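You operate a simulated robot arm through the tools that you are given. There is no shell and no other tool. Be economical: measure what you need, move in short steps, check, and stop when the job is done.

The job below is to be done with a simulated two-armed robot. You get a single attempt, and the scene is never put back.

Task
Torque both latch bolts with the blue key till it clicks.
Fine: stand the key in its hole, then shut the oven door so that it latches and the amber lamp stays dark.

Only the result counts: the job must be done as asked and must still hold three seconds after the hand-in. Knocking over, shifting, dropping, spilling or breaking anything else fails it.

Robot
Two 7-joint arms with fingered hands on one trunk, on a base that drives. Base frame: it is fixed to the floor where the robot stands at the start and does not move with it; the origin is under the middle of the robot, x ahead of it, y to its left, z up; the surface under the hand at the start is at about z = 900. Lengths are in mm, angles in degrees, forces in N, time in s.
The left shoulder is at the start at [60, 138, 947], the right one opposite. With the tool pointing down near the work surface each hand reaches from about 400 to 920 mm from the robot's upright axis, wherever it stands, measured 20 degrees to its own side. Places, roughly: blue key hole [800, 0, 900]; front latch bolt [600, 300, 1100]; oven [800, 600, 1200]; oven door [300, 700, 1300]; rear latch bolt [700, 300, 1100]. Payload 4 kg a hand.
The tool frame of a hand sits at the grasp point between the pads (the TCP): z along the fingers, y along the line on which they close. The tips reach 36 mm beyond it. The gripper opens to 120 mm. The gripper's body begins 42 mm behind the TCP. The gripper is a hand of 5 fingers: y runs from the thumb to the fingers, the wrist lies at [-15, -109, -200] in the tool frame, and closing takes about 1.5 s.
Orientation is told as [roll, pitch, yaw] about the base's x, y, z axes, in that order, counted from this pose: with the fingers straight down and the wrist toward the robot, the tool's x, y and z point along [0, 1, 0], [1, 0, 0] and [0, 0, -1] of the base frame.

Tools
- The arms move only by the tool send_rows. It takes "left_targets", "right_targets" or both (then of equal length, played together; a hand with none holds still); each is a list that holds one entry, the list of rows, each a list of 6 numbers: the shift along the base's x, y, z in mm, then the turn, a rotation vector about the base's x, y, z in degrees. In form: [[[x, y, z, wx, wy, wz], ...]]. A call has 1 to 8 rows; each row shifts and turns the commanded pose from where the row before left it. "left_claw" and "right_claw" are, for a hand that has rows, the finger opening in mm, from 0 to 120, set as the call begins (left out, the last holds). Each row takes 0.2 s and may step no farther than 50 mm and 8.6 degrees from the row before; otherwise, or with a gripper value out of range, the whole call is refused. A pose out of reach is approached as far as the arm can. The call stops where the force on the tool passes 90 N (or 10 N more than at its start, if that is more) or the arm is blocked; 0.2 s more then pass. The fingers move at their own pace (about 153 mm/s each) and stop on an object; they squeeze with about 32 N. The grip force told is the motor's: it shows also when the fingers shut on nothing. Time passes only in rows, and 0.2 s behind the last, so rows that do not move let the fingers close. It gives the time, the measured TCP pose, the force on the tool (base axes), the opening and the grip force at its end, in the units of the frame above (readings bear some noise), with the torque about the TCP (base axes, N m) and any sound that the robot's microphone picked up.
- Cameras (640 x 400 px; columns grow to the right, rows downward): "scene" is now at [33.5, 64.2, 1605.5]; the picture's right is [0.70, -0.72, 0.00], its down [-0.33, -0.32, -0.89] and it looks along [0.64, 0.62, -0.46] (base axes); focal length 214 px, centre (320, 200). "left" rides on the left gripper at [-69, -79, -131] in its tool frame; the picture's right is [-0.78, -0.29, 0.55], its down [0.55, -0.73, 0.40] and it looks along [0.29, 0.61, 0.74] (tool axes); focal length 222 px, centre (320, 200). "right" rides on the right gripper at [69, -79, -131] in its tool frame; the picture's right is [-0.78, 0.29, -0.55], its down [-0.55, -0.73, 0.40] and it looks along [-0.29, 0.61, 0.74] (tool axes); focal length 222 px, centre (320, 200). There is no depth. A picture from a camera that has moved, and an enlarged one, comes with that camera's place and axes in the base frame and with its lens.
- snapshot(camera): a new picture of that camera. The clock stands still meanwhile.
- slide_trunk(by): slides the trunk up (or, below 0, down) by that many mm; the arms and the scene camera ride with it, the base frame stays. It gives what a move gives, with no picture.
- base_move(legs): drives the robot by 1 to 6 legs, each [ahead, left, turn to the left] in mm, mm and degrees, along the robot's own axes; the way and the turn of a leg run together, so that a leg with both is an arc; at most 1500 mm and 180 degrees a leg. The arms and the cameras ride along, it lands a little off, and it stops where it bumps. It gives what a move gives.
- set_grasp(shape, hand): the hand has 5 fingers and takes this shape, open, in about a second: jaw (thumb against the fingers, like two jaws); tri (thumb and two fingers); tip (a fingertip pinch); poke (one finger out to press); point (the index stretched); flat (the hand flat); cup (the hand cupped); fist (a fist). The gripper value then closes the fingers along that shape, each until it touches; the sizes above hold for jaw. It gives what a move gives, with no picture.
- turn_head(pan, tilt): turns the head with the scene camera to pan (to the left, within 86 degrees either way) and tilt (down, from -29 to 69), counted from straight ahead of the robot. It gives what a move gives.
- close_up(camera, box): a new picture of the part [left, top, right, bottom] of that camera's present view, enlarged. The clock stands still meanwhile.
- hand_in(): hands the job in; it is judged then, once.

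Work in short steps. Places have to be worked out from the pictures, the camera data and where the tool is seen: move nearer, look again, correct. Check each grasp and each placing, and mend what went wrong. You have 120 turns and 88 pictures in all, those below and enlarged ones among them. Open the grippers and draw the arms clear of the work before you hand the job in, unless the task says otherwise; then end with one line.

The tools are called after ">>>" as a command line: name --argument value ..., lists and objects as JSON in quotes. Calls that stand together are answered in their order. send_rows: Moves the arms, as the interface text tells. Its arguments: {"type":"object","properties":{"left_targets":{"type":"array","items":{"type":"array","items":{"type":"array","items":{"type":"number"}}}},"left_claw":{"type":"number"},"right_targets":{"type":"array","items":{"type":"array","items":{"type":"array","items":{"type":"number"}}}},"right_claw":{"type":"number"}},"required":[]} The other tools are called the same way: slide_trunk (by) slides the trunk up or down; set_grasp (shape, hand) gives the hand a shape; base_move (legs) drives the base; turn_head (pan, tilt) turns the head that bears the scene camera; snapshot (camera) takes a picture; close_up (camera, box) takes an enlarged picture of a part of a camera's view; hand_in () hands the job in.

At the start:

```text
time_s: 0.0
left_eef_pos: [314.5, 267.6, 1499.6]
left_ee_rot: [0.0, 0.0, 0.1]
left_contact_force: [0.9, 0.0, 1.1]
left_moment: [-0.02, 0.0, -0.03]
left_width: 119.7
left_finger_force: 0.1
left_shape: jaw
right_eef_pos: [412.9, -19.8, 1469.7]
right_ee_rot: [0.0, 0.0, -0.1]
right_contact_force: [0.1, -0.7, 0.5]
right_moment: [0.0, 0.04, 0.04]
right_width: 119.8
right_finger_force: 0.1
right_shape: jaw
trunk travel left (down, up): [-525.0, 65.0]
robot x, y, heading: [-1.5, -0.9, 0.1]
head pan, tilt: [44.1, 27.2]
```

scene: 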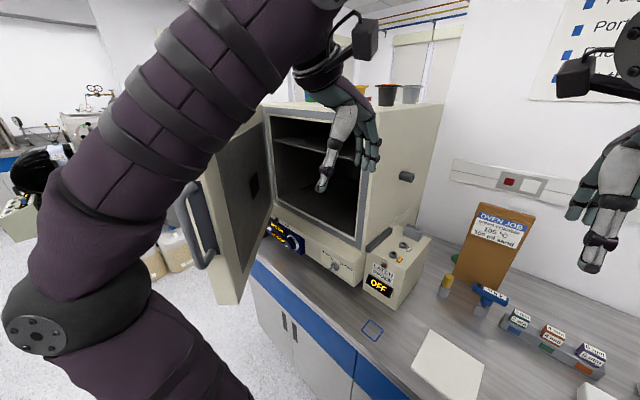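
right: 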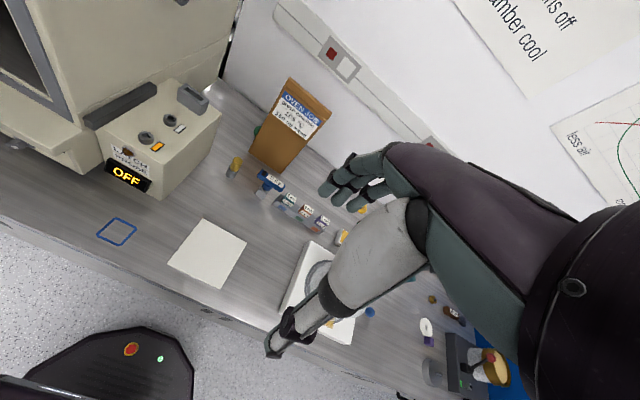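
left: 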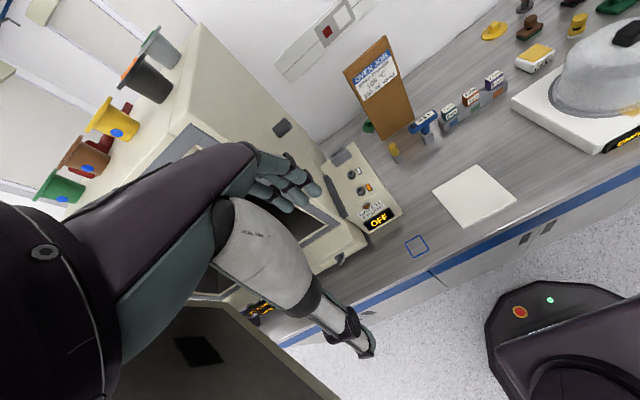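

The latch box (with two bolts and the OFF sign) is right of the oven, and blue T-key stands behind the pad. I look closer at the box and the key area.

>>> close_up --camera "scene" --box '[340, 200, 540, 325]'

>>> close_up --camera "left" --box '[310, 80, 550, 260]'

>>> close_up --camera "right" --box '[80, 70, 340, 260]'

```text
3.20 times, centred on (440, 262) of scene
camera zoom: at [33.5, 64.2, 1605.5], right [0.7, -0.72, 0.0], down [-0.33, -0.32, -0.89], along [0.64, 0.62, -0.46], focal length 686 px, centre (-64, 0)
```

zoom: 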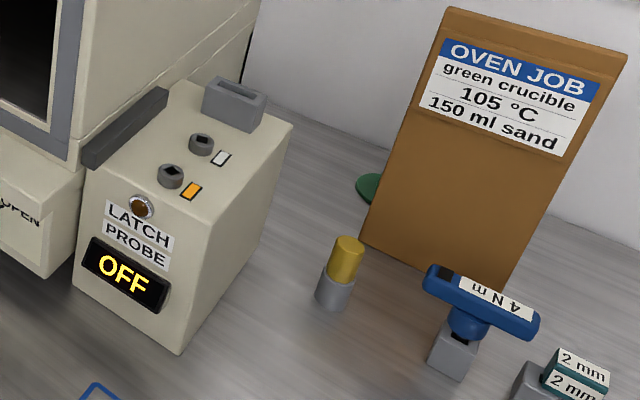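

```text
2.22 times, centred on (430, 170) of left
camera zoom: at [236.0, 197.1, 1630.1], right [-0.29, -0.78, -0.55], down [-0.73, 0.55, -0.4], along [0.61, 0.29, -0.74], focal length 494 px, centre (76, 267)
```

zoom: 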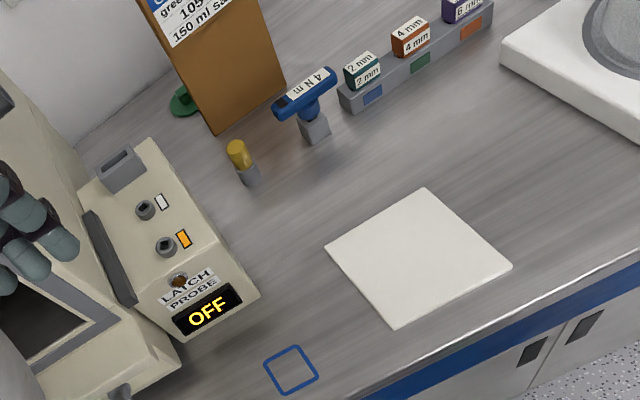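

```text
2.11 times, centred on (210, 165) of right
camera zoom: at [333.8, 49.4, 1601.1], right [0.29, -0.78, 0.55], down [-0.73, -0.55, -0.4], along [0.61, -0.29, -0.74], focal length 468 px, centre (552, 274)
```

zoom: 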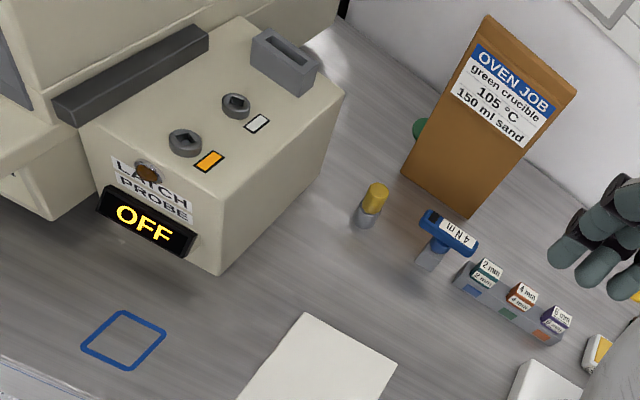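

The bolts come out at about (614,277,1100) and (687,277,1100), and the key bar at about (793,-4,979), lying along y. I'll turn the head to read the posters and see the rest of the bench.

>>> turn_head --pan 5 --tilt 15

>>> snapshot --camera "scene"

```text
time_s: 1.1
left_eef_pos: [313.9, 268.7, 1498.7]
left_ee_rot: [0.0, -0.1, 0.0]
left_contact_force: [-0.7, -0.3, 0.4]
left_moment: [-0.03, 0.01, -0.02]
left_width: 119.7
left_finger_force: 0.2
left_shape: jaw
right_eef_pos: [411.8, -20.5, 1470.5]
right_ee_rot: [-0.1, -0.1, 0.0]
right_contact_force: [0.4, 0.6, -0.1]
right_moment: [-0.03, -0.02, 0.03]
right_width: 119.7
right_finger_force: 0.0
right_shape: jaw
trunk travel left (down, up): [-525.0, 65.0]
robot x, y, heading: [-1.2, 3.3, 0.1]
head pan, tilt: [5.0, 15.0]
```

```text
81 pictures are left
camera scene: at [60.9, 8.8, 1625.3], right [0.09, -1.0, 0.0], down [-0.26, -0.02, -0.97], along [0.96, 0.09, -0.26], focal length 214 px, centre (320, 200)
```

scene: 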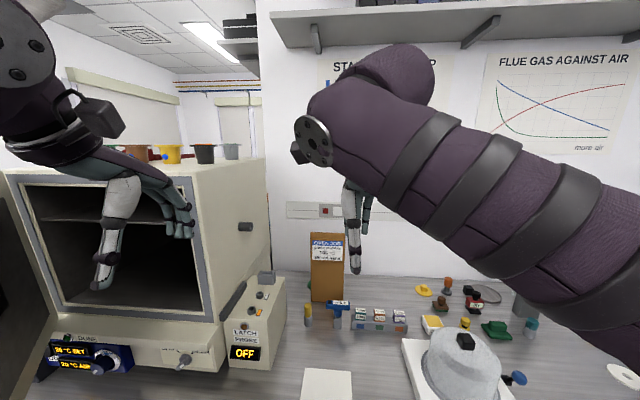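

The poster is unrelated start-up text mostly; I look at the lower oven front and latch box labels.

>>> close_up --camera "scene" --box '[20, 260, 310, 400]'

>>> close_up --camera "scene" --box '[220, 220, 440, 340]'

```text
2.21 times, centred on (165, 330) of scene
camera zoom: at [60.9, 8.8, 1625.3], right [0.09, -1.0, 0.0], down [-0.26, -0.02, -0.97], along [0.96, 0.09, -0.26], focal length 473 px, centre (662, -87)
```

zoom: 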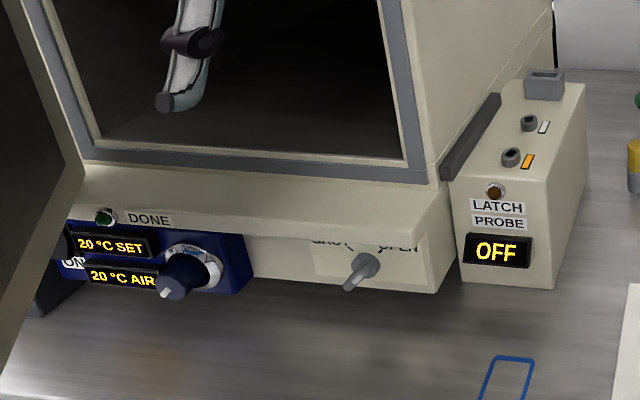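

```text
2.91 times, centred on (330, 280) of scene
camera zoom: at [60.9, 8.8, 1625.3], right [0.09, -1.0, 0.0], down [-0.26, -0.02, -0.97], along [0.96, 0.09, -0.26], focal length 624 px, centre (291, -33)
```

zoom: 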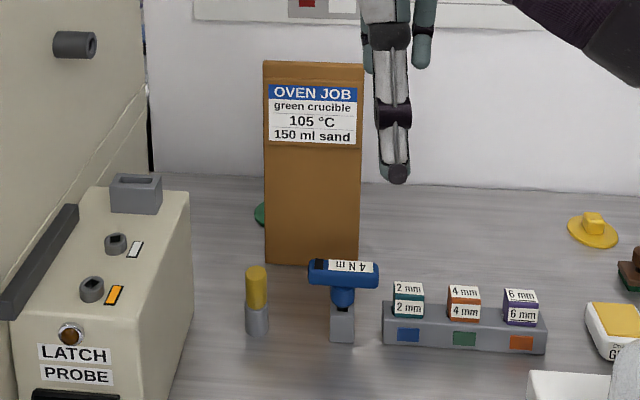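

The amber lamp is the round one on the latch box, dark now. I'll clear the right arm to the right and carry the left hand diagonally toward the key, staying high.

>>> send_rows --left_targets '[[[0, 0, 0, 0, 0, 0], [0, 0, 0, 0, 0, 0], [20, -15, 0, 0, 0, 0], [40, -23, 0, 0, 0, 0], [40, -23, 0, 0, 0, 0], [40, -23, 0, 0, 0, 0], [40, -23, 0, 0, 0, 0], [40, -23, 0, 0, 0, 0]]]' --right_targets '[[[-5, -40, 0, 0, 0, 0], [-5, -40, 0, 0, 0, 0], [-5, -40, 0, 0, 0, 0], [-5, -40, 0, 0, 0, 0], [-5, -40, 0, 0, 0, 0], [-5, -40, 0, 0, 0, 0], [0, -40, 0, 0, 0, 0], [0, -20, 0, 0, 0, 0]]]'

>>> turn_head --pan 30 --tilt 35

>>> snapshot --camera "scene"

```text
time_s: 2.9
left_eef_pos: [538.7, 135.1, 1497.9]
left_ee_rot: [0.1, -0.1, 0.0]
left_contact_force: [1.1, 0.5, 0.8]
left_moment: [-0.02, 0.0, 0.04]
left_width: 119.7
left_finger_force: 0.1
left_shape: jaw
right_eef_pos: [384.8, -322.1, 1469.2]
right_ee_rot: [0.1, 0.0, 0.0]
right_contact_force: [1.4, -0.2, -0.8]
right_moment: [0.04, 0.01, 0.0]
right_width: 119.7
right_finger_force: 0.0
right_shape: jaw
trunk travel left (down, up): [-525.0, 65.0]
robot x, y, heading: [-0.1, 0.1, 0.1]
head pan, tilt: [5.0, 15.0]
```

```text
time_s: 3.7
left_eef_pos: [535.2, 137.6, 1498.4]
left_ee_rot: [0.0, 0.0, 0.0]
left_contact_force: [0.2, 1.0, -0.8]
left_moment: [0.01, -0.02, 0.0]
left_width: 119.6
left_finger_force: 0.1
left_shape: jaw
right_eef_pos: [383.2, -319.5, 1468.6]
right_ee_rot: [0.0, 0.1, -0.1]
right_contact_force: [-1.0, 0.8, 0.4]
right_moment: [0.02, 0.0, -0.02]
right_width: 119.5
right_finger_force: 0.0
right_shape: jaw
trunk travel left (down, up): [-525.0, 65.0]
robot x, y, heading: [-4.7, -0.4, 0.1]
head pan, tilt: [30.0, 35.0]
```

```text
78 pictures are left
camera scene: at [44.3, 44.3, 1593.4], right [0.5, -0.87, 0.0], down [-0.5, -0.29, -0.82], along [0.71, 0.41, -0.57], focal length 214 px, centre (320, 200)
```

scene: 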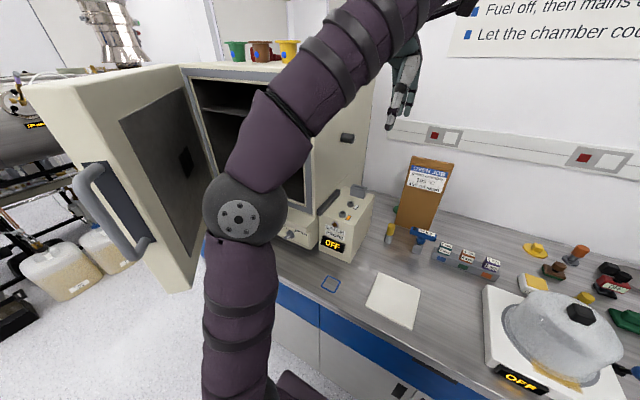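

The way is clear; on to above the key and then down partway, and look with the left hand camera.

>>> send_rows --left_targets '[[[42, -24, 0, 0, 0, 0], [42, -24, 0, 0, 0, 0], [42, -24, -20, 0, 0, 0], [42, -24, -40, 0, 0, 0], [42, -24, -48, 0, 0, 0], [42, -17, -48, 0, 0, 0], [0, 0, -48, 0, 0, 0], [0, 0, -48, 0, 0, 0]]]'

>>> snapshot --camera "left"

>>> snapshot --camera "scene"

```text
refused: row 3 steps farther than a row can; nothing moved
```

```text
77 pictures are left
camera left: at [456.4, 66.4, 1629.6], right [-0.29, -0.78, -0.55], down [-0.73, 0.55, -0.4], along [0.61, 0.29, -0.74], focal length 222 px, centre (320, 200)
```

left: 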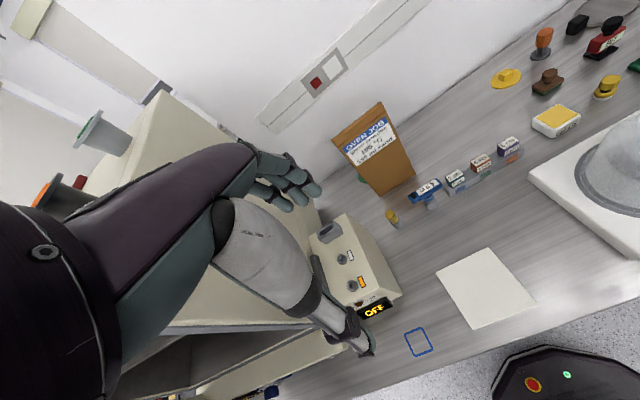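

```text
76 pictures are left
camera scene: at [44.3, 44.3, 1593.4], right [0.5, -0.87, 0.0], down [-0.5, -0.29, -0.82], along [0.71, 0.41, -0.57], focal length 214 px, centre (320, 200)
```

scene: 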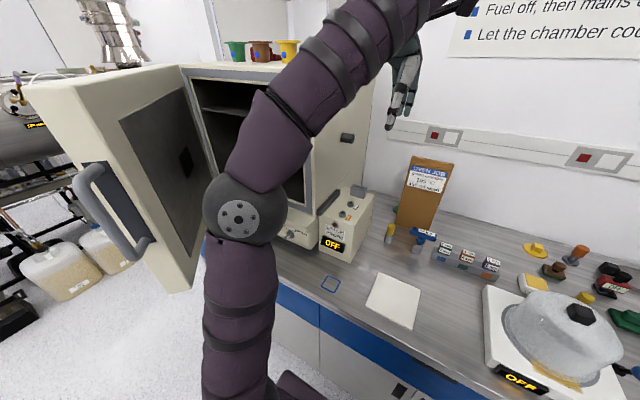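

Refused for step length; repeat with smaller steps.

>>> send_rows --left_targets '[[[42, -24, 0, 0, 0, 0], [42, -24, 0, 0, 0, 0], [42, -24, 0, 0, 0, 0], [42, -24, 0, 0, 0, 0], [42, -24, 0, 0, 0, 0], [42, -17, 0, 0, 0, 0], [0, 0, -48, 0, 0, 0], [0, 0, -48, 0, 0, 0]]]'

>>> send_rows --left_targets '[[[0, 0, -48, 0, 0, 0], [0, 0, -48, 0, 0, 0], [0, 0, -48, 0, 0, 0], [0, 0, -48, 0, 0, 0]]]'

>>> snapshot --camera "left"

>>> snapshot --camera "scene"

```text
time_s: 5.5
left_eef_pos: [615.5, 72.2, 1360.9]
left_ee_rot: [-0.3, 0.1, 0.1]
left_contact_force: [-0.7, 0.5, 0.1]
left_moment: [-0.02, -0.04, 0.0]
left_width: 119.9
left_finger_force: 0.0
left_shape: jaw
left hand out of reach, approached as far as the arm can: row 1, 2, 3, 4, 5, 6
right_eef_pos: [383.5, -318.9, 1470.2]
right_ee_rot: [0.0, 0.0, -0.1]
right_contact_force: [-0.1, 0.5, -0.4]
right_moment: [0.0, -0.01, 0.0]
right_width: 119.5
right_finger_force: 0.0
right_shape: jaw
trunk travel left (down, up): [-525.0, 65.0]
robot x, y, heading: [0.1, 0.2, -0.1]
head pan, tilt: [30.0, 35.0]
```

```text
time_s: 6.5
left_eef_pos: [616.1, 72.9, 1168.0]
left_ee_rot: [0.0, -0.1, -0.1]
left_contact_force: [0.6, -0.3, 0.0]
left_moment: [-0.01, -0.01, -0.02]
left_width: 119.6
left_finger_force: 0.0
left_shape: jaw
right_eef_pos: [384.2, -319.4, 1470.0]
right_ee_rot: [-0.1, 0.0, 0.0]
right_contact_force: [0.2, -0.4, 0.3]
right_moment: [0.0, 0.02, -0.02]
right_width: 119.7
right_finger_force: 0.1
right_shape: jaw
trunk travel left (down, up): [-525.0, 65.0]
robot x, y, heading: [-1.9, -0.6, -0.0]
head pan, tilt: [30.0, 35.0]
```

```text
75 pictures are left
camera left: at [537.6, 2.1, 1299.5], right [-0.29, -0.79, -0.55], down [-0.73, 0.55, -0.4], along [0.61, 0.29, -0.74], focal length 222 px, centre (320, 200)
```

left: 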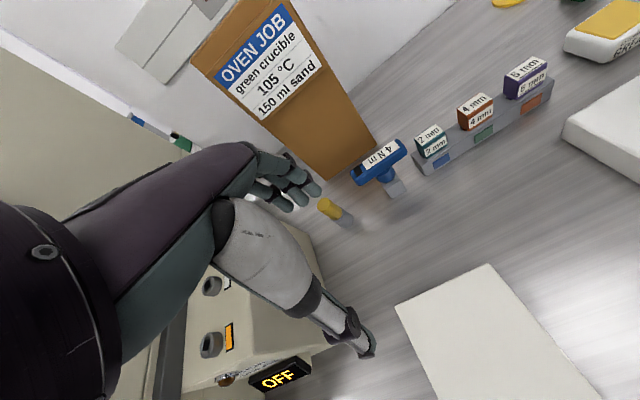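

```text
74 pictures are left
camera scene: at [44.7, 44.5, 1593.3], right [0.5, -0.87, 0.0], down [-0.5, -0.29, -0.82], along [0.71, 0.41, -0.57], focal length 214 px, centre (320, 200)
```

scene: 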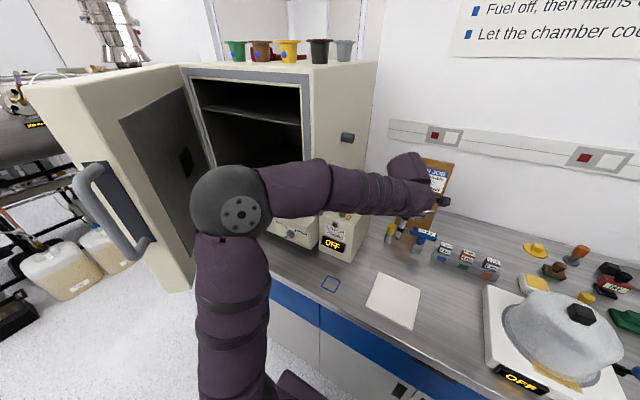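

The key bar again works out at (794,-3,979). I go above it at the present height, with the claw narrowed to 80.

>>> send_rows --left_targets '[[[36, -15, 0, 0, 0, 0], [36, -15, 0, 0, 0, 0], [36, -15, 0, 0, 0, 0], [36, -15, 0, 0, 0, 0], [34, -16, 0, 0, 0, 0], [0, 0, -40, 0, 0, 0], [0, 0, -20, 0, 0, 0]]]' --left_claw 80

>>> snapshot --camera "left"

```text
time_s: 8.1
left_eef_pos: [793.6, -3.2, 1108.1]
left_ee_rot: [-0.1, 0.0, 0.0]
left_contact_force: [-0.7, -0.3, -0.2]
left_moment: [0.01, 0.02, 0.04]
left_width: 80.3
left_finger_force: 0.0
left_shape: jaw
right_eef_pos: [383.7, -319.8, 1469.8]
right_ee_rot: [0.0, 0.0, 0.0]
right_contact_force: [-0.2, -0.4, 0.0]
right_moment: [0.02, 0.03, -0.03]
right_width: 119.8
right_finger_force: 0.0
right_shape: jaw
trunk travel left (down, up): [-525.0, 65.0]
robot x, y, heading: [-0.3, -2.9, -0.2]
head pan, tilt: [30.0, 35.0]
```

```text
73 pictures are left
camera left: at [715.7, -73.9, 1238.8], right [-0.29, -0.79, -0.55], down [-0.74, 0.55, -0.4], along [0.61, 0.29, -0.74], focal length 222 px, centre (320, 200)
```

left: 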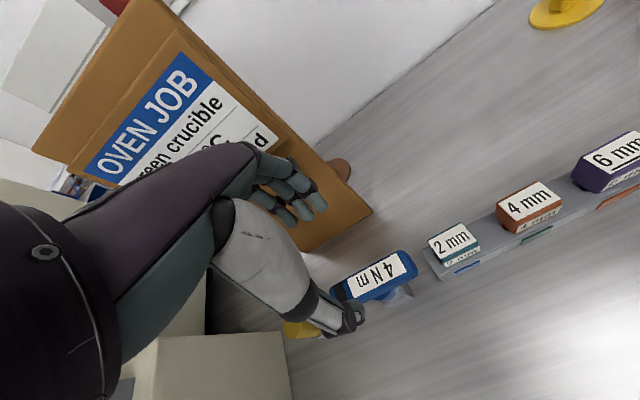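

Now a close view of the bar between the fingers to refine its line.

>>> close_up --camera "left" --box '[280, 220, 440, 320]'

>>> close_up --camera "scene" --box '[360, 180, 480, 280]'

```text
4.00 times, centred on (360, 270) of left
camera zoom: at [715.7, -73.9, 1238.8], right [-0.29, -0.79, -0.55], down [-0.74, 0.55, -0.4], along [0.61, 0.29, -0.74], focal length 888 px, centre (160, -80)
```

zoom: 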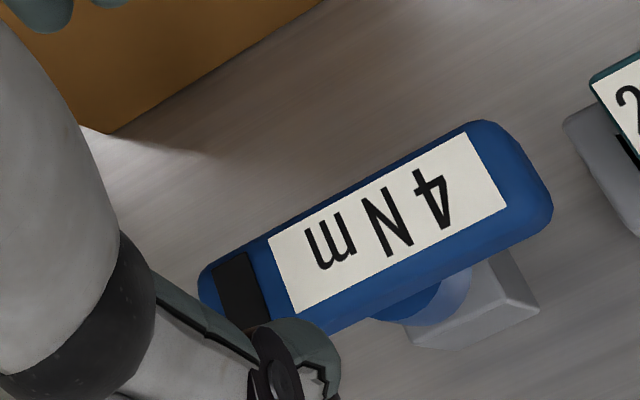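

```text
4.00 times, centred on (420, 230) of scene
camera zoom: at [44.9, 44.1, 1593.3], right [0.5, -0.87, 0.0], down [-0.5, -0.29, -0.82], along [0.71, 0.41, -0.57], focal length 858 px, centre (-80, 80)
```

zoom: 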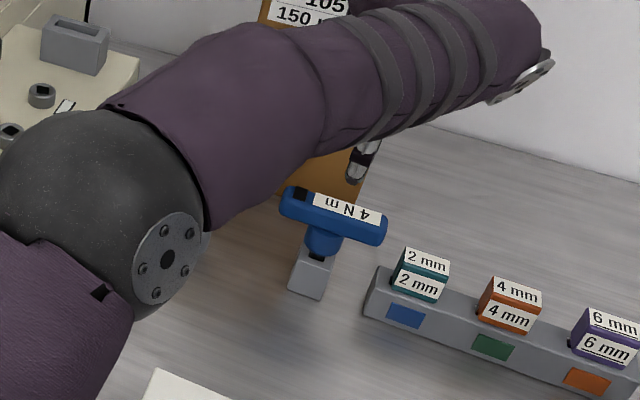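

Bar lines up with y within a few degrees at x≈790. Descend to z≈986 straddling it.

>>> send_rows --left_targets '[[[-1, 2, -40, 0, 0, 0], [-1, 1, -40, 0, 0, 0], [0, 0, -25, 0, 0, 0], [0, 0, -17, 0, 0, 0]]]'

>>> close_up --camera "left" --box '[240, 160, 480, 340]'

>>> close_up --camera "scene" --box '[360, 180, 480, 280]'

```text
time_s: 9.1
left_eef_pos: [792.5, -0.7, 986.8]
left_ee_rot: [0.0, 0.0, 0.0]
left_contact_force: [-0.4, -0.5, -0.3]
left_moment: [-0.01, -0.03, 0.0]
left_width: 80.2
left_finger_force: 0.1
left_shape: jaw
right_eef_pos: [383.6, -319.2, 1469.6]
right_ee_rot: [0.0, -0.1, 0.0]
right_contact_force: [-0.4, -0.1, 0.0]
right_moment: [0.0, -0.03, 0.0]
right_width: 119.6
right_finger_force: 0.0
right_shape: jaw
trunk travel left (down, up): [-525.0, 65.0]
robot x, y, heading: [-1.0, -1.8, -0.0]
head pan, tilt: [30.0, 35.0]
```

```text
2.22 times, centred on (360, 250) of left
camera zoom: at [713.0, -71.2, 1117.6], right [-0.29, -0.79, -0.55], down [-0.73, 0.55, -0.4], along [0.61, 0.29, -0.74], focal length 494 px, centre (231, 89)
```

zoom: 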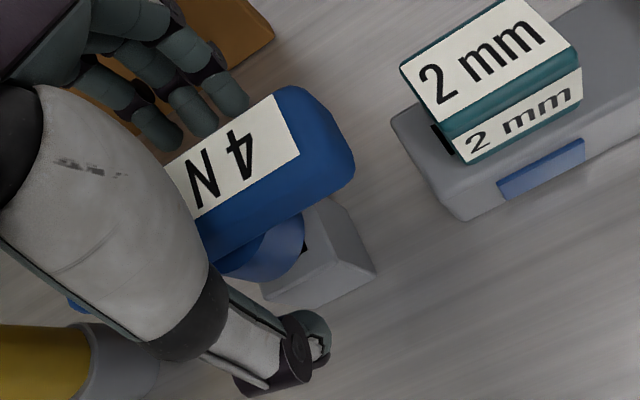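

```text
4.00 times, centred on (420, 230) of scene
camera zoom: at [44.4, 44.4, 1593.3], right [0.5, -0.87, 0.0], down [-0.5, -0.29, -0.82], along [0.71, 0.41, -0.57], focal length 858 px, centre (-80, 80)
```

zoom: 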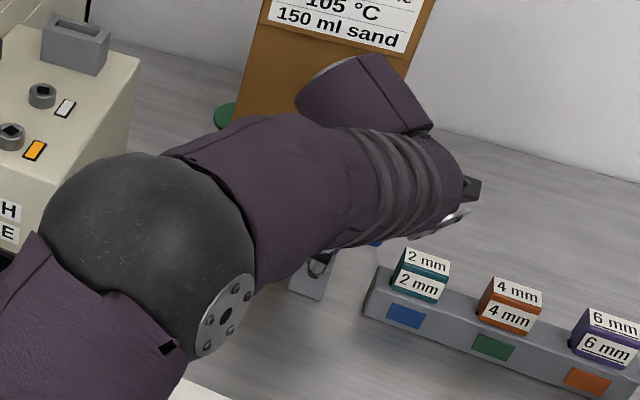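

The bar lies between the thumb and the fingers. Close.

>>> send_rows --left_targets '[[[0, 0, 0, 0, 0, 0], [0, 0, 0, 0, 0, 0], [0, 0, 0, 0, 0, 0], [0, 0, 0, 0, 0, 0], [0, 0, 0, 0, 0, 0], [0, 0, 0, 0, 0, 0], [0, 0, 0, 0, 0, 0], [0, 0, 0, 0, 0, 0]]]' --left_claw 0

>>> close_up --camera "left" --box '[240, 160, 480, 340]'

```text
time_s: 10.9
left_eef_pos: [792.7, -1.3, 987.1]
left_ee_rot: [-0.1, 0.0, 0.0]
left_contact_force: [-1.6, 0.3, -2.4]
left_moment: [-0.02, 0.05, -0.02]
left_width: 25.5
left_finger_force: 32.1
left_shape: jaw
right_eef_pos: [383.2, -319.5, 1470.5]
right_ee_rot: [0.1, 0.1, 0.0]
right_contact_force: [-0.2, -0.2, 0.8]
right_moment: [0.02, -0.03, 0.01]
right_width: 119.8
right_finger_force: 0.1
right_shape: jaw
trunk travel left (down, up): [-525.0, 65.0]
robot x, y, heading: [-0.6, -2.0, -0.1]
head pan, tilt: [30.0, 35.0]
```

```text
2.22 times, centred on (360, 250) of left
camera zoom: at [713.0, -71.2, 1117.7], right [-0.29, -0.78, -0.55], down [-0.73, 0.55, -0.4], along [0.61, 0.29, -0.74], focal length 494 px, centre (231, 89)
```

zoom: 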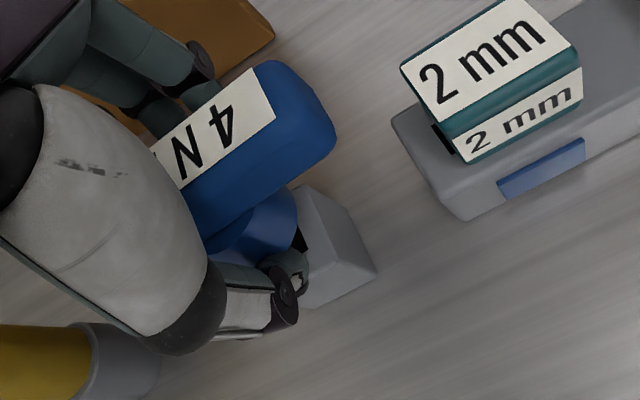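

Gripped at 25.5 mm with low side load. Lift straight up and look.

>>> send_rows --left_targets '[[[0, 0, 10, 0, 0, 0], [0, 0, 20, 0, 0, 0], [0, 0, 40, 0, 0, 0], [0, 0, 40, 0, 0, 0], [0, 0, 40, 0, 0, 0], [0, 0, 40, 0, 0, 0], [0, 0, 40, 0, 0, 0]]]'

>>> close_up --camera "left" --box '[240, 160, 480, 340]'

>>> snapshot --camera "scene"

```text
time_s: 12.5
left_eef_pos: [790.7, -0.1, 1213.4]
left_ee_rot: [0.1, 0.2, 0.0]
left_contact_force: [-0.1, -1.2, -3.0]
left_moment: [0.1, -0.02, 0.01]
left_width: 15.7
left_finger_force: 31.9
left_shape: jaw
right_eef_pos: [384.1, -318.1, 1469.8]
right_ee_rot: [-0.1, 0.2, -0.1]
right_contact_force: [0.4, -0.2, -0.9]
right_moment: [-0.05, 0.03, -0.02]
right_width: 120.0
right_finger_force: 0.1
right_shape: jaw
trunk travel left (down, up): [-525.0, 65.0]
robot x, y, heading: [-6.9, -2.5, 0.0]
head pan, tilt: [30.0, 35.0]
```

```text
2.22 times, centred on (360, 250) of left
camera zoom: at [713.7, -71.0, 1345.0], right [-0.29, -0.78, -0.55], down [-0.74, 0.55, -0.39], along [0.61, 0.29, -0.74], focal length 494 px, centre (231, 89)
```

zoom: 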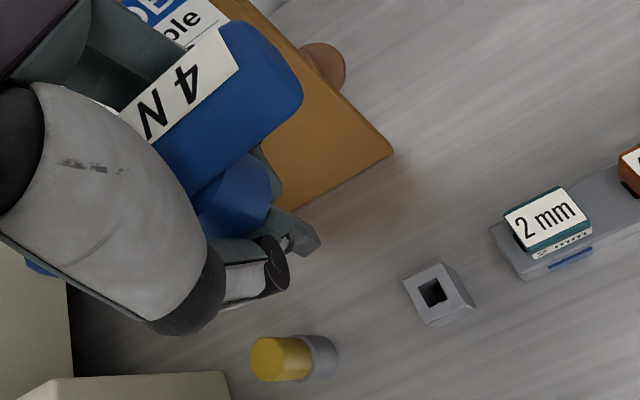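

```text
66 pictures are left
camera scene: at [45.7, 45.4, 1593.2], right [0.5, -0.87, 0.0], down [-0.5, -0.29, -0.82], along [0.71, 0.41, -0.57], focal length 214 px, centre (320, 200)
```

scene: 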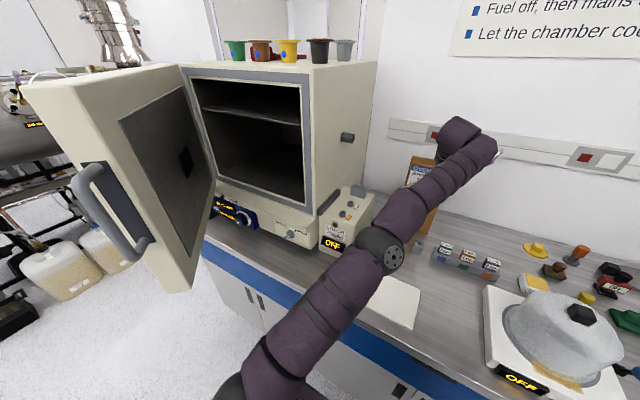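

The width fell to 15.7, so the bar shifted in the fingers. I check the key from the right-hand camera.

>>> close_up --camera "right" --box '[120, 0, 300, 120]'

```text
3.33 times, centred on (210, 60) of right
camera zoom: at [305.8, -249.4, 1601.2], right [0.29, -0.78, 0.55], down [-0.74, -0.55, -0.4], along [0.61, -0.29, -0.74], focal length 740 px, centre (687, 667)
```

zoom: 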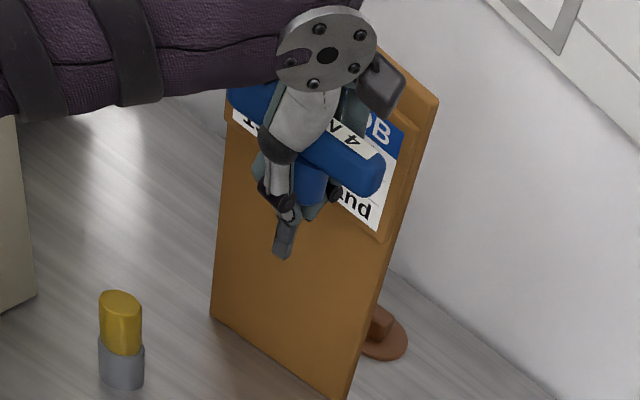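

The key hangs upright, the bar nested up against the palm, its tip about 70 mm below the TCP. I carry it toward the bolts and view their sockets from above.

>>> send_rows --left_targets '[[[0, 0, 25, 0, 0, 0], [0, 0, 25, 0, 0, 0], [-28, 28, 0, 0, 0, 0], [-28, 28, 0, 0, 0, 0], [-28, 28, 0, 0, 0, 0], [-28, 28, 0, 0, 0, 0], [-28, 28, 0, 0, 0, 0]]]'

>>> snapshot --camera "left"

>>> close_up --camera "scene" --box '[310, 170, 390, 260]'

```text
time_s: 14.1
left_eef_pos: [632.1, 146.3, 1255.7]
left_ee_rot: [-0.1, 0.0, 0.0]
left_contact_force: [-0.8, -0.2, -2.6]
left_moment: [-0.04, -0.02, 0.0]
left_width: 14.7
left_finger_force: 31.6
left_shape: jaw
left hand out of reach, approached as far as the arm can: row 1, 2
right_eef_pos: [382.0, -319.1, 1470.8]
right_ee_rot: [-0.1, 0.0, 0.0]
right_contact_force: [0.4, 0.0, 0.0]
right_moment: [-0.04, -0.04, 0.0]
right_width: 120.0
right_finger_force: 0.1
right_shape: jaw
trunk travel left (down, up): [-525.0, 65.0]
robot x, y, heading: [-0.8, -2.3, -0.1]
head pan, tilt: [30.0, 35.0]
```

```text
64 pictures are left
camera left: at [553.8, 75.7, 1385.8], right [-0.29, -0.79, -0.55], down [-0.73, 0.55, -0.4], along [0.61, 0.29, -0.74], focal length 222 px, centre (320, 200)
```

left: 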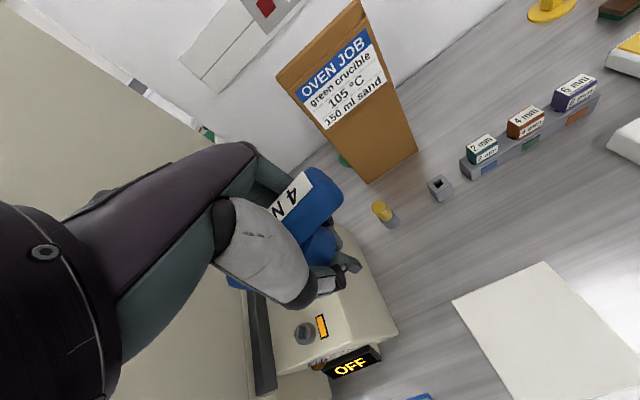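

```text
4.44 times, centred on (350, 215) of scene
camera zoom: at [43.1, 45.6, 1593.3], right [0.5, -0.87, 0.0], down [-0.5, -0.29, -0.82], along [0.71, 0.41, -0.57], focal length 953 px, centre (187, 133)
```

zoom: 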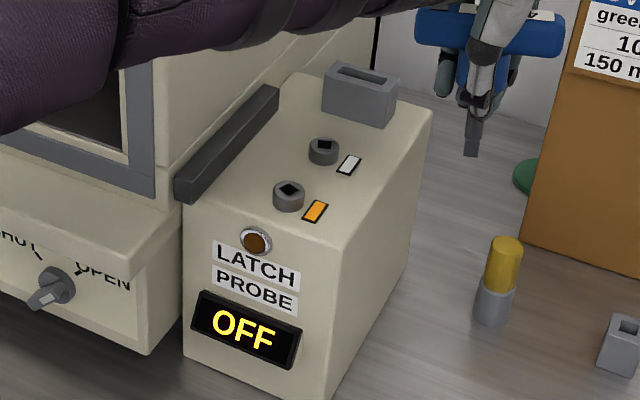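

Now the scene camera sees key, hand and bolts. Zoom in on both sockets.

>>> close_up --camera "scene" --box '[326, 192, 350, 216]'

>>> close_up --camera "left" --box '[280, 310, 330, 350]'

>>> close_up --camera "right" --box '[0, 0, 200, 130]'

```text
16.00 times, centred on (338, 204) of scene
camera zoom: at [43.1, 45.6, 1593.3], right [0.5, -0.87, 0.0], down [-0.5, -0.29, -0.82], along [0.71, 0.41, -0.57], focal length 3432 px, centre (32, 136)
```

zoom: 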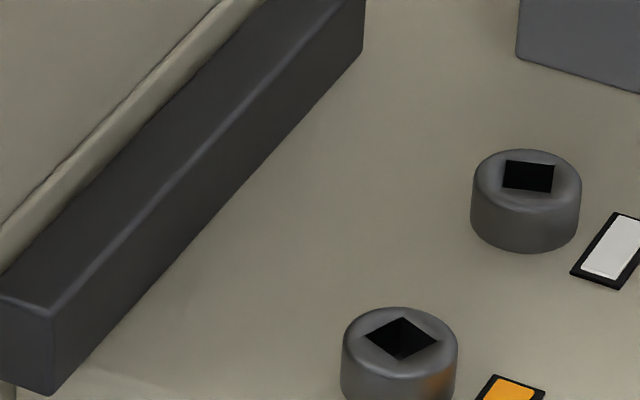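

```text
10.00 times, centred on (305, 330) of left
camera zoom: at [553.8, 75.7, 1385.8], right [-0.29, -0.79, -0.55], down [-0.73, 0.55, -0.4], along [0.61, 0.29, -0.74], focal length 2221 px, centre (470, -1100)
```

zoom: 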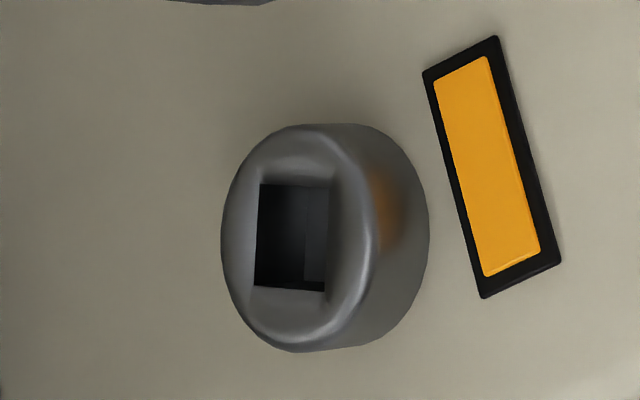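

```text
3.08 times, centred on (100, 65) of right
camera zoom: at [302.9, -249.5, 1601.9], right [0.29, -0.78, 0.55], down [-0.73, -0.55, -0.4], along [0.61, -0.29, -0.74], focal length 684 px, centre (997, 615)
```

zoom: 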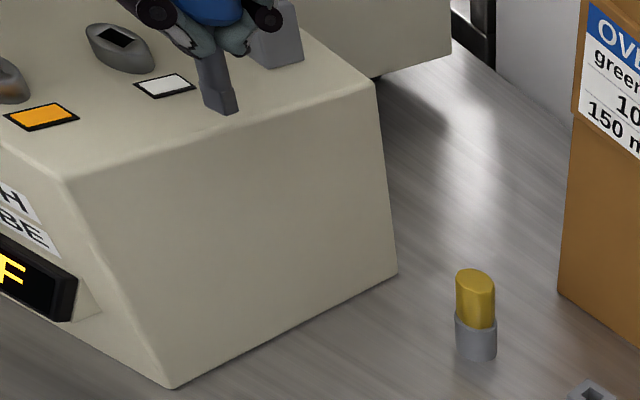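

Sockets are about 12 mm squares; front yaw ≈ −20°, rear ≈ +20° (mod 90). Now I measure the key's yaw in the hand.

>>> close_up --camera "scene" --box '[392, 150, 448, 210]'

>>> close_up --camera "left" --box '[260, 150, 370, 310]'

```text
6.67 times, centred on (420, 180) of scene
camera zoom: at [43.1, 45.6, 1593.3], right [0.5, -0.87, 0.0], down [-0.5, -0.29, -0.82], along [0.71, 0.41, -0.57], focal length 1430 px, centre (-347, 333)
```

zoom: 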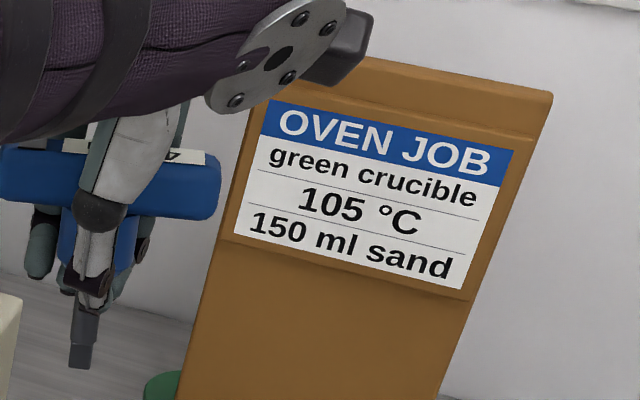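

```text
2.50 times, centred on (315, 230) of left
camera zoom: at [553.8, 75.7, 1385.8], right [-0.29, -0.79, -0.55], down [-0.73, 0.55, -0.4], along [0.61, 0.29, -0.74], focal length 555 px, centre (332, 125)
```

zoom: 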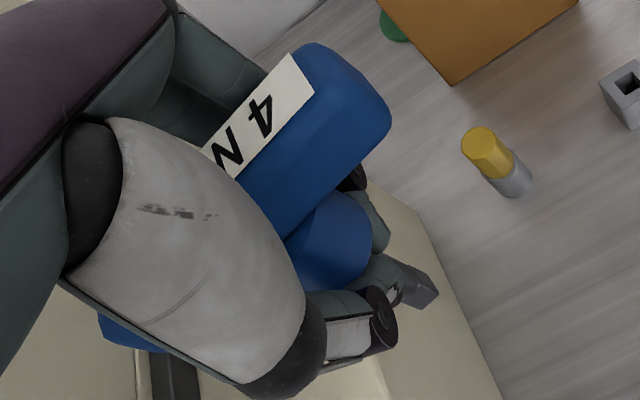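

The key sits about +14° in the hand. To keep the wrist away from the oven wall while turning clockwise, I'd rather enter with the hand yawed +50…+90 and turn back. Test the hand's yaw range here in free air.

>>> send_rows --left_targets '[[[0, 0, 0, 0, 0, 8], [0, 0, 0, 0, 0, 8], [0, 0, 0, 0, 0, 8], [0, 0, 0, 0, 0, 8], [0, 0, 0, 0, 0, 8], [0, 0, 0, 0, 0, 8], [0, 0, 0, 0, 0, 8]]]'

>>> snapshot --camera "scene"

```text
time_s: 15.7
left_eef_pos: [636.2, 144.7, 1255.3]
left_ee_rot: [-0.1, -0.1, 56.1]
left_contact_force: [-0.2, 1.0, -2.8]
left_moment: [-0.01, 0.01, 0.0]
left_width: 14.7
left_finger_force: 32.1
left_shape: jaw
right_eef_pos: [383.3, -319.7, 1470.0]
right_ee_rot: [-0.1, 0.0, -0.1]
right_contact_force: [-0.2, -0.6, 0.4]
right_moment: [0.01, -0.02, 0.02]
right_width: 120.0
right_finger_force: 0.0
right_shape: jaw
trunk travel left (down, up): [-525.0, 65.0]
robot x, y, heading: [-1.5, 2.6, -0.0]
head pan, tilt: [30.0, 35.0]
```

```text
57 pictures are left
camera scene: at [44.7, 44.1, 1593.3], right [0.5, -0.87, 0.0], down [-0.5, -0.29, -0.82], along [0.71, 0.41, -0.57], focal length 214 px, centre (320, 200)
```

scene: 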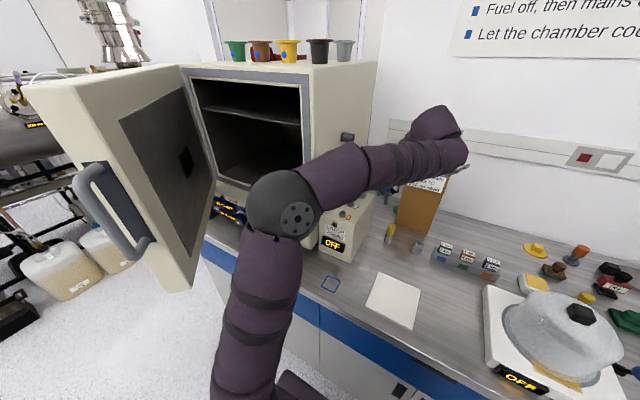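

Yaw +56 reached with ease; key yaw should now be ≈70°, matching the front socket. Move above the front bolt (≈616,278), tip staying ~35 mm above it.

>>> send_rows --left_targets '[[[-4, 33, 0, 0, 0, 0], [-4, 33, 0, 0, 0, 0], [-4, 33, 0, 0, 0, 0], [-8, 34, 0, 0, 0, 0], [0, 0, -20, 0, 0, 0], [0, 0, -20, 0, 0, 0], [0, 0, 0, 0, 0, 0]]]'

>>> snapshot --camera "left"

>>> snapshot --camera "scene"

```text
time_s: 17.3
left_eef_pos: [612.8, 279.0, 1215.1]
left_ee_rot: [0.0, 0.0, 56.0]
left_contact_force: [0.1, 0.0, -3.1]
left_moment: [-0.03, -0.05, 0.0]
left_width: 14.7
left_finger_force: 31.9
left_shape: jaw
right_eef_pos: [383.8, -320.0, 1469.5]
right_ee_rot: [-0.1, 0.1, -0.1]
right_contact_force: [1.1, -0.8, -0.7]
right_moment: [-0.03, 0.01, -0.02]
right_width: 119.7
right_finger_force: 0.0
right_shape: jaw
trunk travel left (down, up): [-525.0, 65.0]
robot x, y, heading: [-0.9, -1.8, 0.2]
head pan, tilt: [30.0, 35.0]
```

```text
56 pictures are left
camera left: at [627.6, 172.4, 1346.1], right [0.49, -0.68, -0.55], down [-0.87, -0.3, -0.4], along [0.1, 0.67, -0.74], focal length 222 px, centre (320, 200)
```

left: 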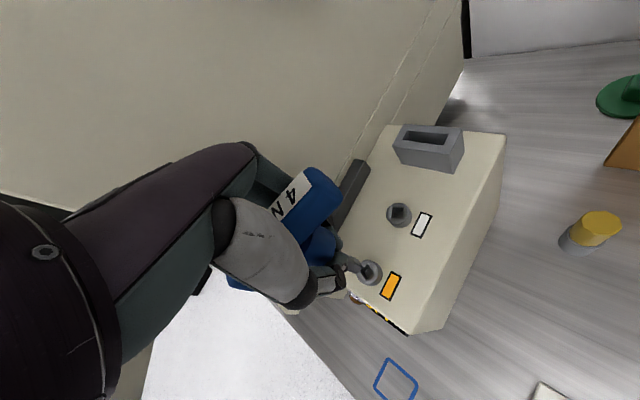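

```text
55 pictures are left
camera scene: at [44.4, 44.3, 1593.3], right [0.5, -0.87, 0.0], down [-0.5, -0.29, -0.82], along [0.71, 0.41, -0.57], focal length 214 px, centre (320, 200)
```

scene: 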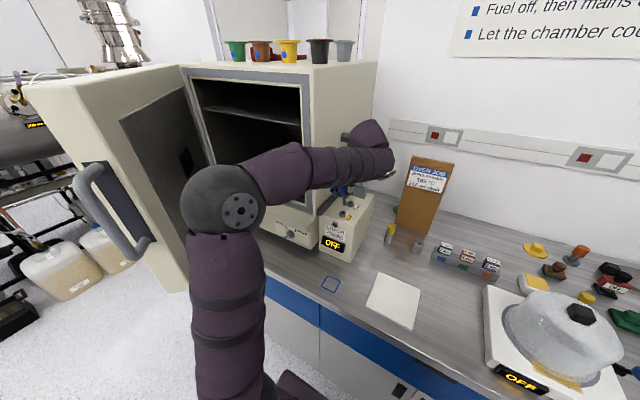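

Zoom in on the tip and the bolts from both cameras.

>>> close_up --camera "left" --box '[320, 180, 440, 310]'

>>> close_up --camera "scene" --box '[310, 170, 370, 230]'

>>> close_up --camera "left" --box '[220, 140, 400, 320]'

```text
3.08 times, centred on (380, 245) of left
camera zoom: at [627.6, 172.4, 1346.1], right [0.49, -0.68, -0.55], down [-0.87, -0.3, -0.4], along [0.1, 0.67, -0.74], focal length 684 px, centre (135, 62)
```

zoom: 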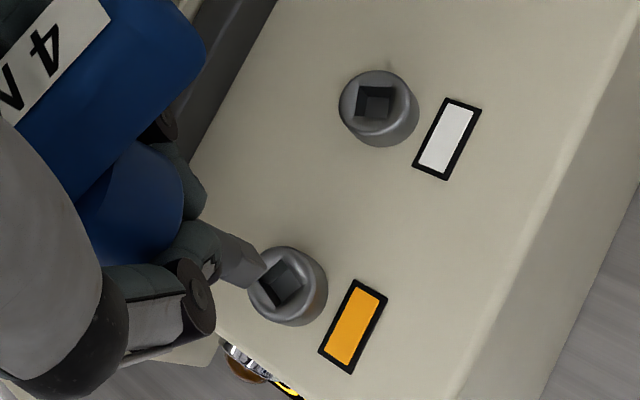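

```text
6.67 times, centred on (340, 200) of scene
camera zoom: at [44.4, 44.3, 1593.3], right [0.5, -0.87, 0.0], down [-0.5, -0.29, -0.82], along [0.71, 0.41, -0.57], focal length 1430 px, centre (187, 200)
```

zoom: 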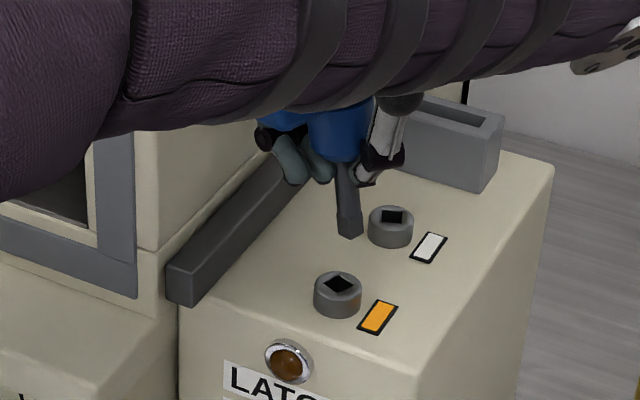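

```text
2.22 times, centred on (310, 230) of left
camera zoom: at [627.6, 172.4, 1346.1], right [0.49, -0.68, -0.55], down [-0.87, -0.3, -0.4], along [0.1, 0.67, -0.74], focal length 494 px, centre (342, 133)
```

zoom: 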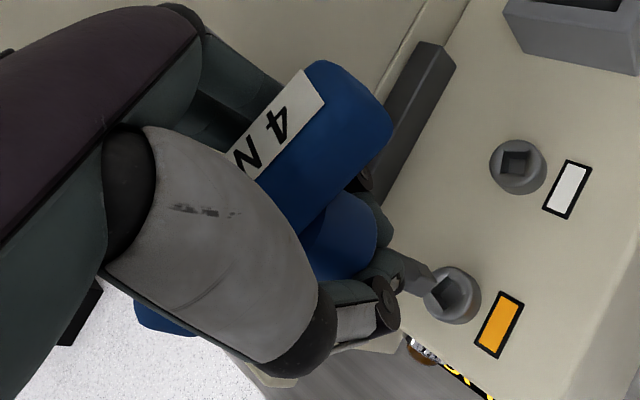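

Key yaw ≈71°, socket ≈70°: matched. The tip appears ~3.5 mm short in y. Correct and descend 26 mm to just above the socket, then look again.

>>> send_rows --left_targets '[[[1, 3.5, 0, 0, 0, 0], [0, 0, -14, 0, 0, 0], [0, 0, -12, 0, 0, 0], [0, 0, 0, 0, 0, 0]]]'

>>> close_up --camera "left" --box '[320, 200, 420, 300]'

>>> close_up --camera "scene" --box '[320, 190, 360, 230]'

```text
time_s: 18.3
left_eef_pos: [615.7, 282.8, 1190.0]
left_ee_rot: [0.0, 0.0, 55.9]
left_contact_force: [-0.1, -0.1, -2.2]
left_moment: [0.01, 0.02, 0.02]
left_width: 14.6
left_finger_force: 31.9
left_shape: jaw
right_eef_pos: [382.9, -320.1, 1470.7]
right_ee_rot: [-0.1, 0.0, -0.1]
right_contact_force: [0.8, -0.3, 0.1]
right_moment: [0.0, -0.03, 0.02]
right_width: 119.8
right_finger_force: 0.1
right_shape: jaw
trunk travel left (down, up): [-525.0, 65.0]
robot x, y, heading: [-0.7, -2.6, 0.0]
head pan, tilt: [30.0, 35.0]
```

```text
4.00 times, centred on (370, 250) of left
camera zoom: at [628.9, 176.0, 1320.1], right [0.49, -0.68, -0.55], down [-0.87, -0.3, -0.4], along [0.1, 0.67, -0.74], focal length 888 px, centre (120, 0)
```

zoom: 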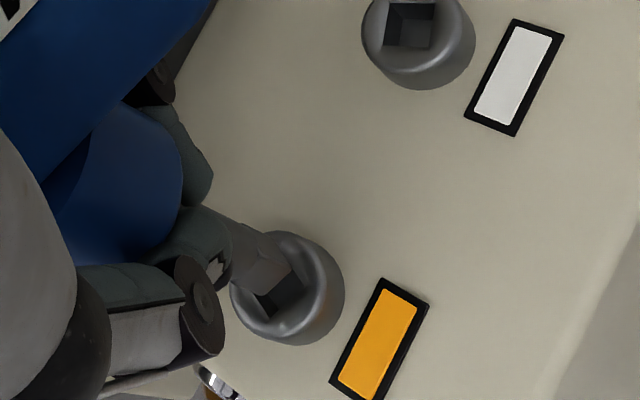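

```text
10.00 times, centred on (340, 210) of scene
camera zoom: at [44.3, 44.6, 1593.3], right [0.5, -0.87, 0.0], down [-0.5, -0.29, -0.82], along [0.71, 0.41, -0.57], focal length 2145 px, centre (120, 100)
```

zoom: 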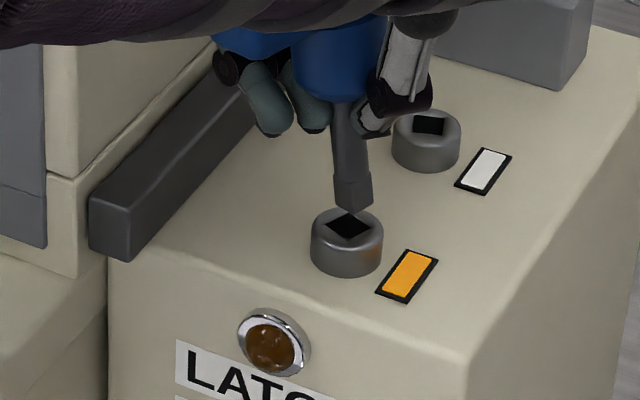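

Tip about 9 mm above the socket, ~1.5 mm to the right and perhaps 2 mm too far in x. Correct (−2,+0.7) and lower 12 mm gently.

>>> send_rows --left_targets '[[[-2, 0.7, 0, 0, 0, 0], [0, 0, -4, 0, 0, 0], [0, 0, -4, 0, 0, 0], [0, 0, -4, 0, 0, 0], [0, 0, 0, 0, 0, 0]]]'

>>> close_up --camera "left" --box '[320, 200, 420, 300]'

>>> close_up --camera "scene" --box '[320, 190, 360, 230]'

```text
time_s: 19.5
left_eef_pos: [614.2, 282.0, 1177.9]
left_ee_rot: [0.0, -0.1, 56.0]
left_contact_force: [0.4, 0.3, -2.0]
left_moment: [0.01, -0.03, -0.05]
left_width: 14.4
left_finger_force: 31.6
left_shape: jaw
right_eef_pos: [382.8, -318.6, 1470.0]
right_ee_rot: [0.0, 0.1, 0.0]
right_contact_force: [0.5, 0.6, -0.5]
right_moment: [0.02, 0.02, 0.0]
right_width: 119.7
right_finger_force: 0.1
right_shape: jaw
trunk travel left (down, up): [-525.0, 65.0]
robot x, y, heading: [2.5, 1.5, 0.0]
head pan, tilt: [30.0, 35.0]
```

```text
4.00 times, centred on (370, 250) of left
camera zoom: at [626.5, 176.9, 1308.4], right [0.49, -0.68, -0.55], down [-0.87, -0.3, -0.4], along [0.11, 0.67, -0.74], focal length 888 px, centre (120, 0)
```

zoom: 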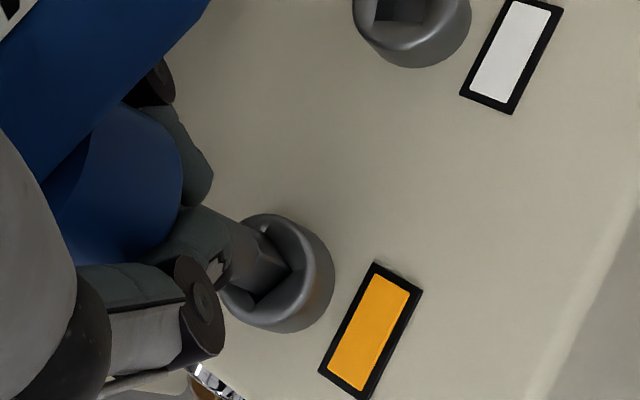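

```text
10.00 times, centred on (340, 210) of scene
camera zoom: at [44.3, 44.6, 1593.3], right [0.5, -0.87, 0.0], down [-0.5, -0.29, -0.82], along [0.71, 0.41, -0.57], focal length 2145 px, centre (120, 100)
```

zoom: 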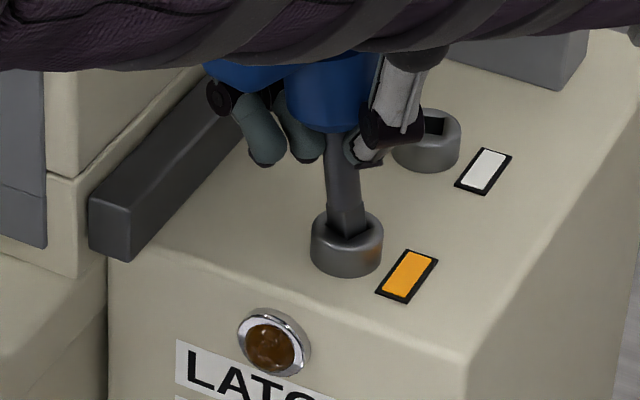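

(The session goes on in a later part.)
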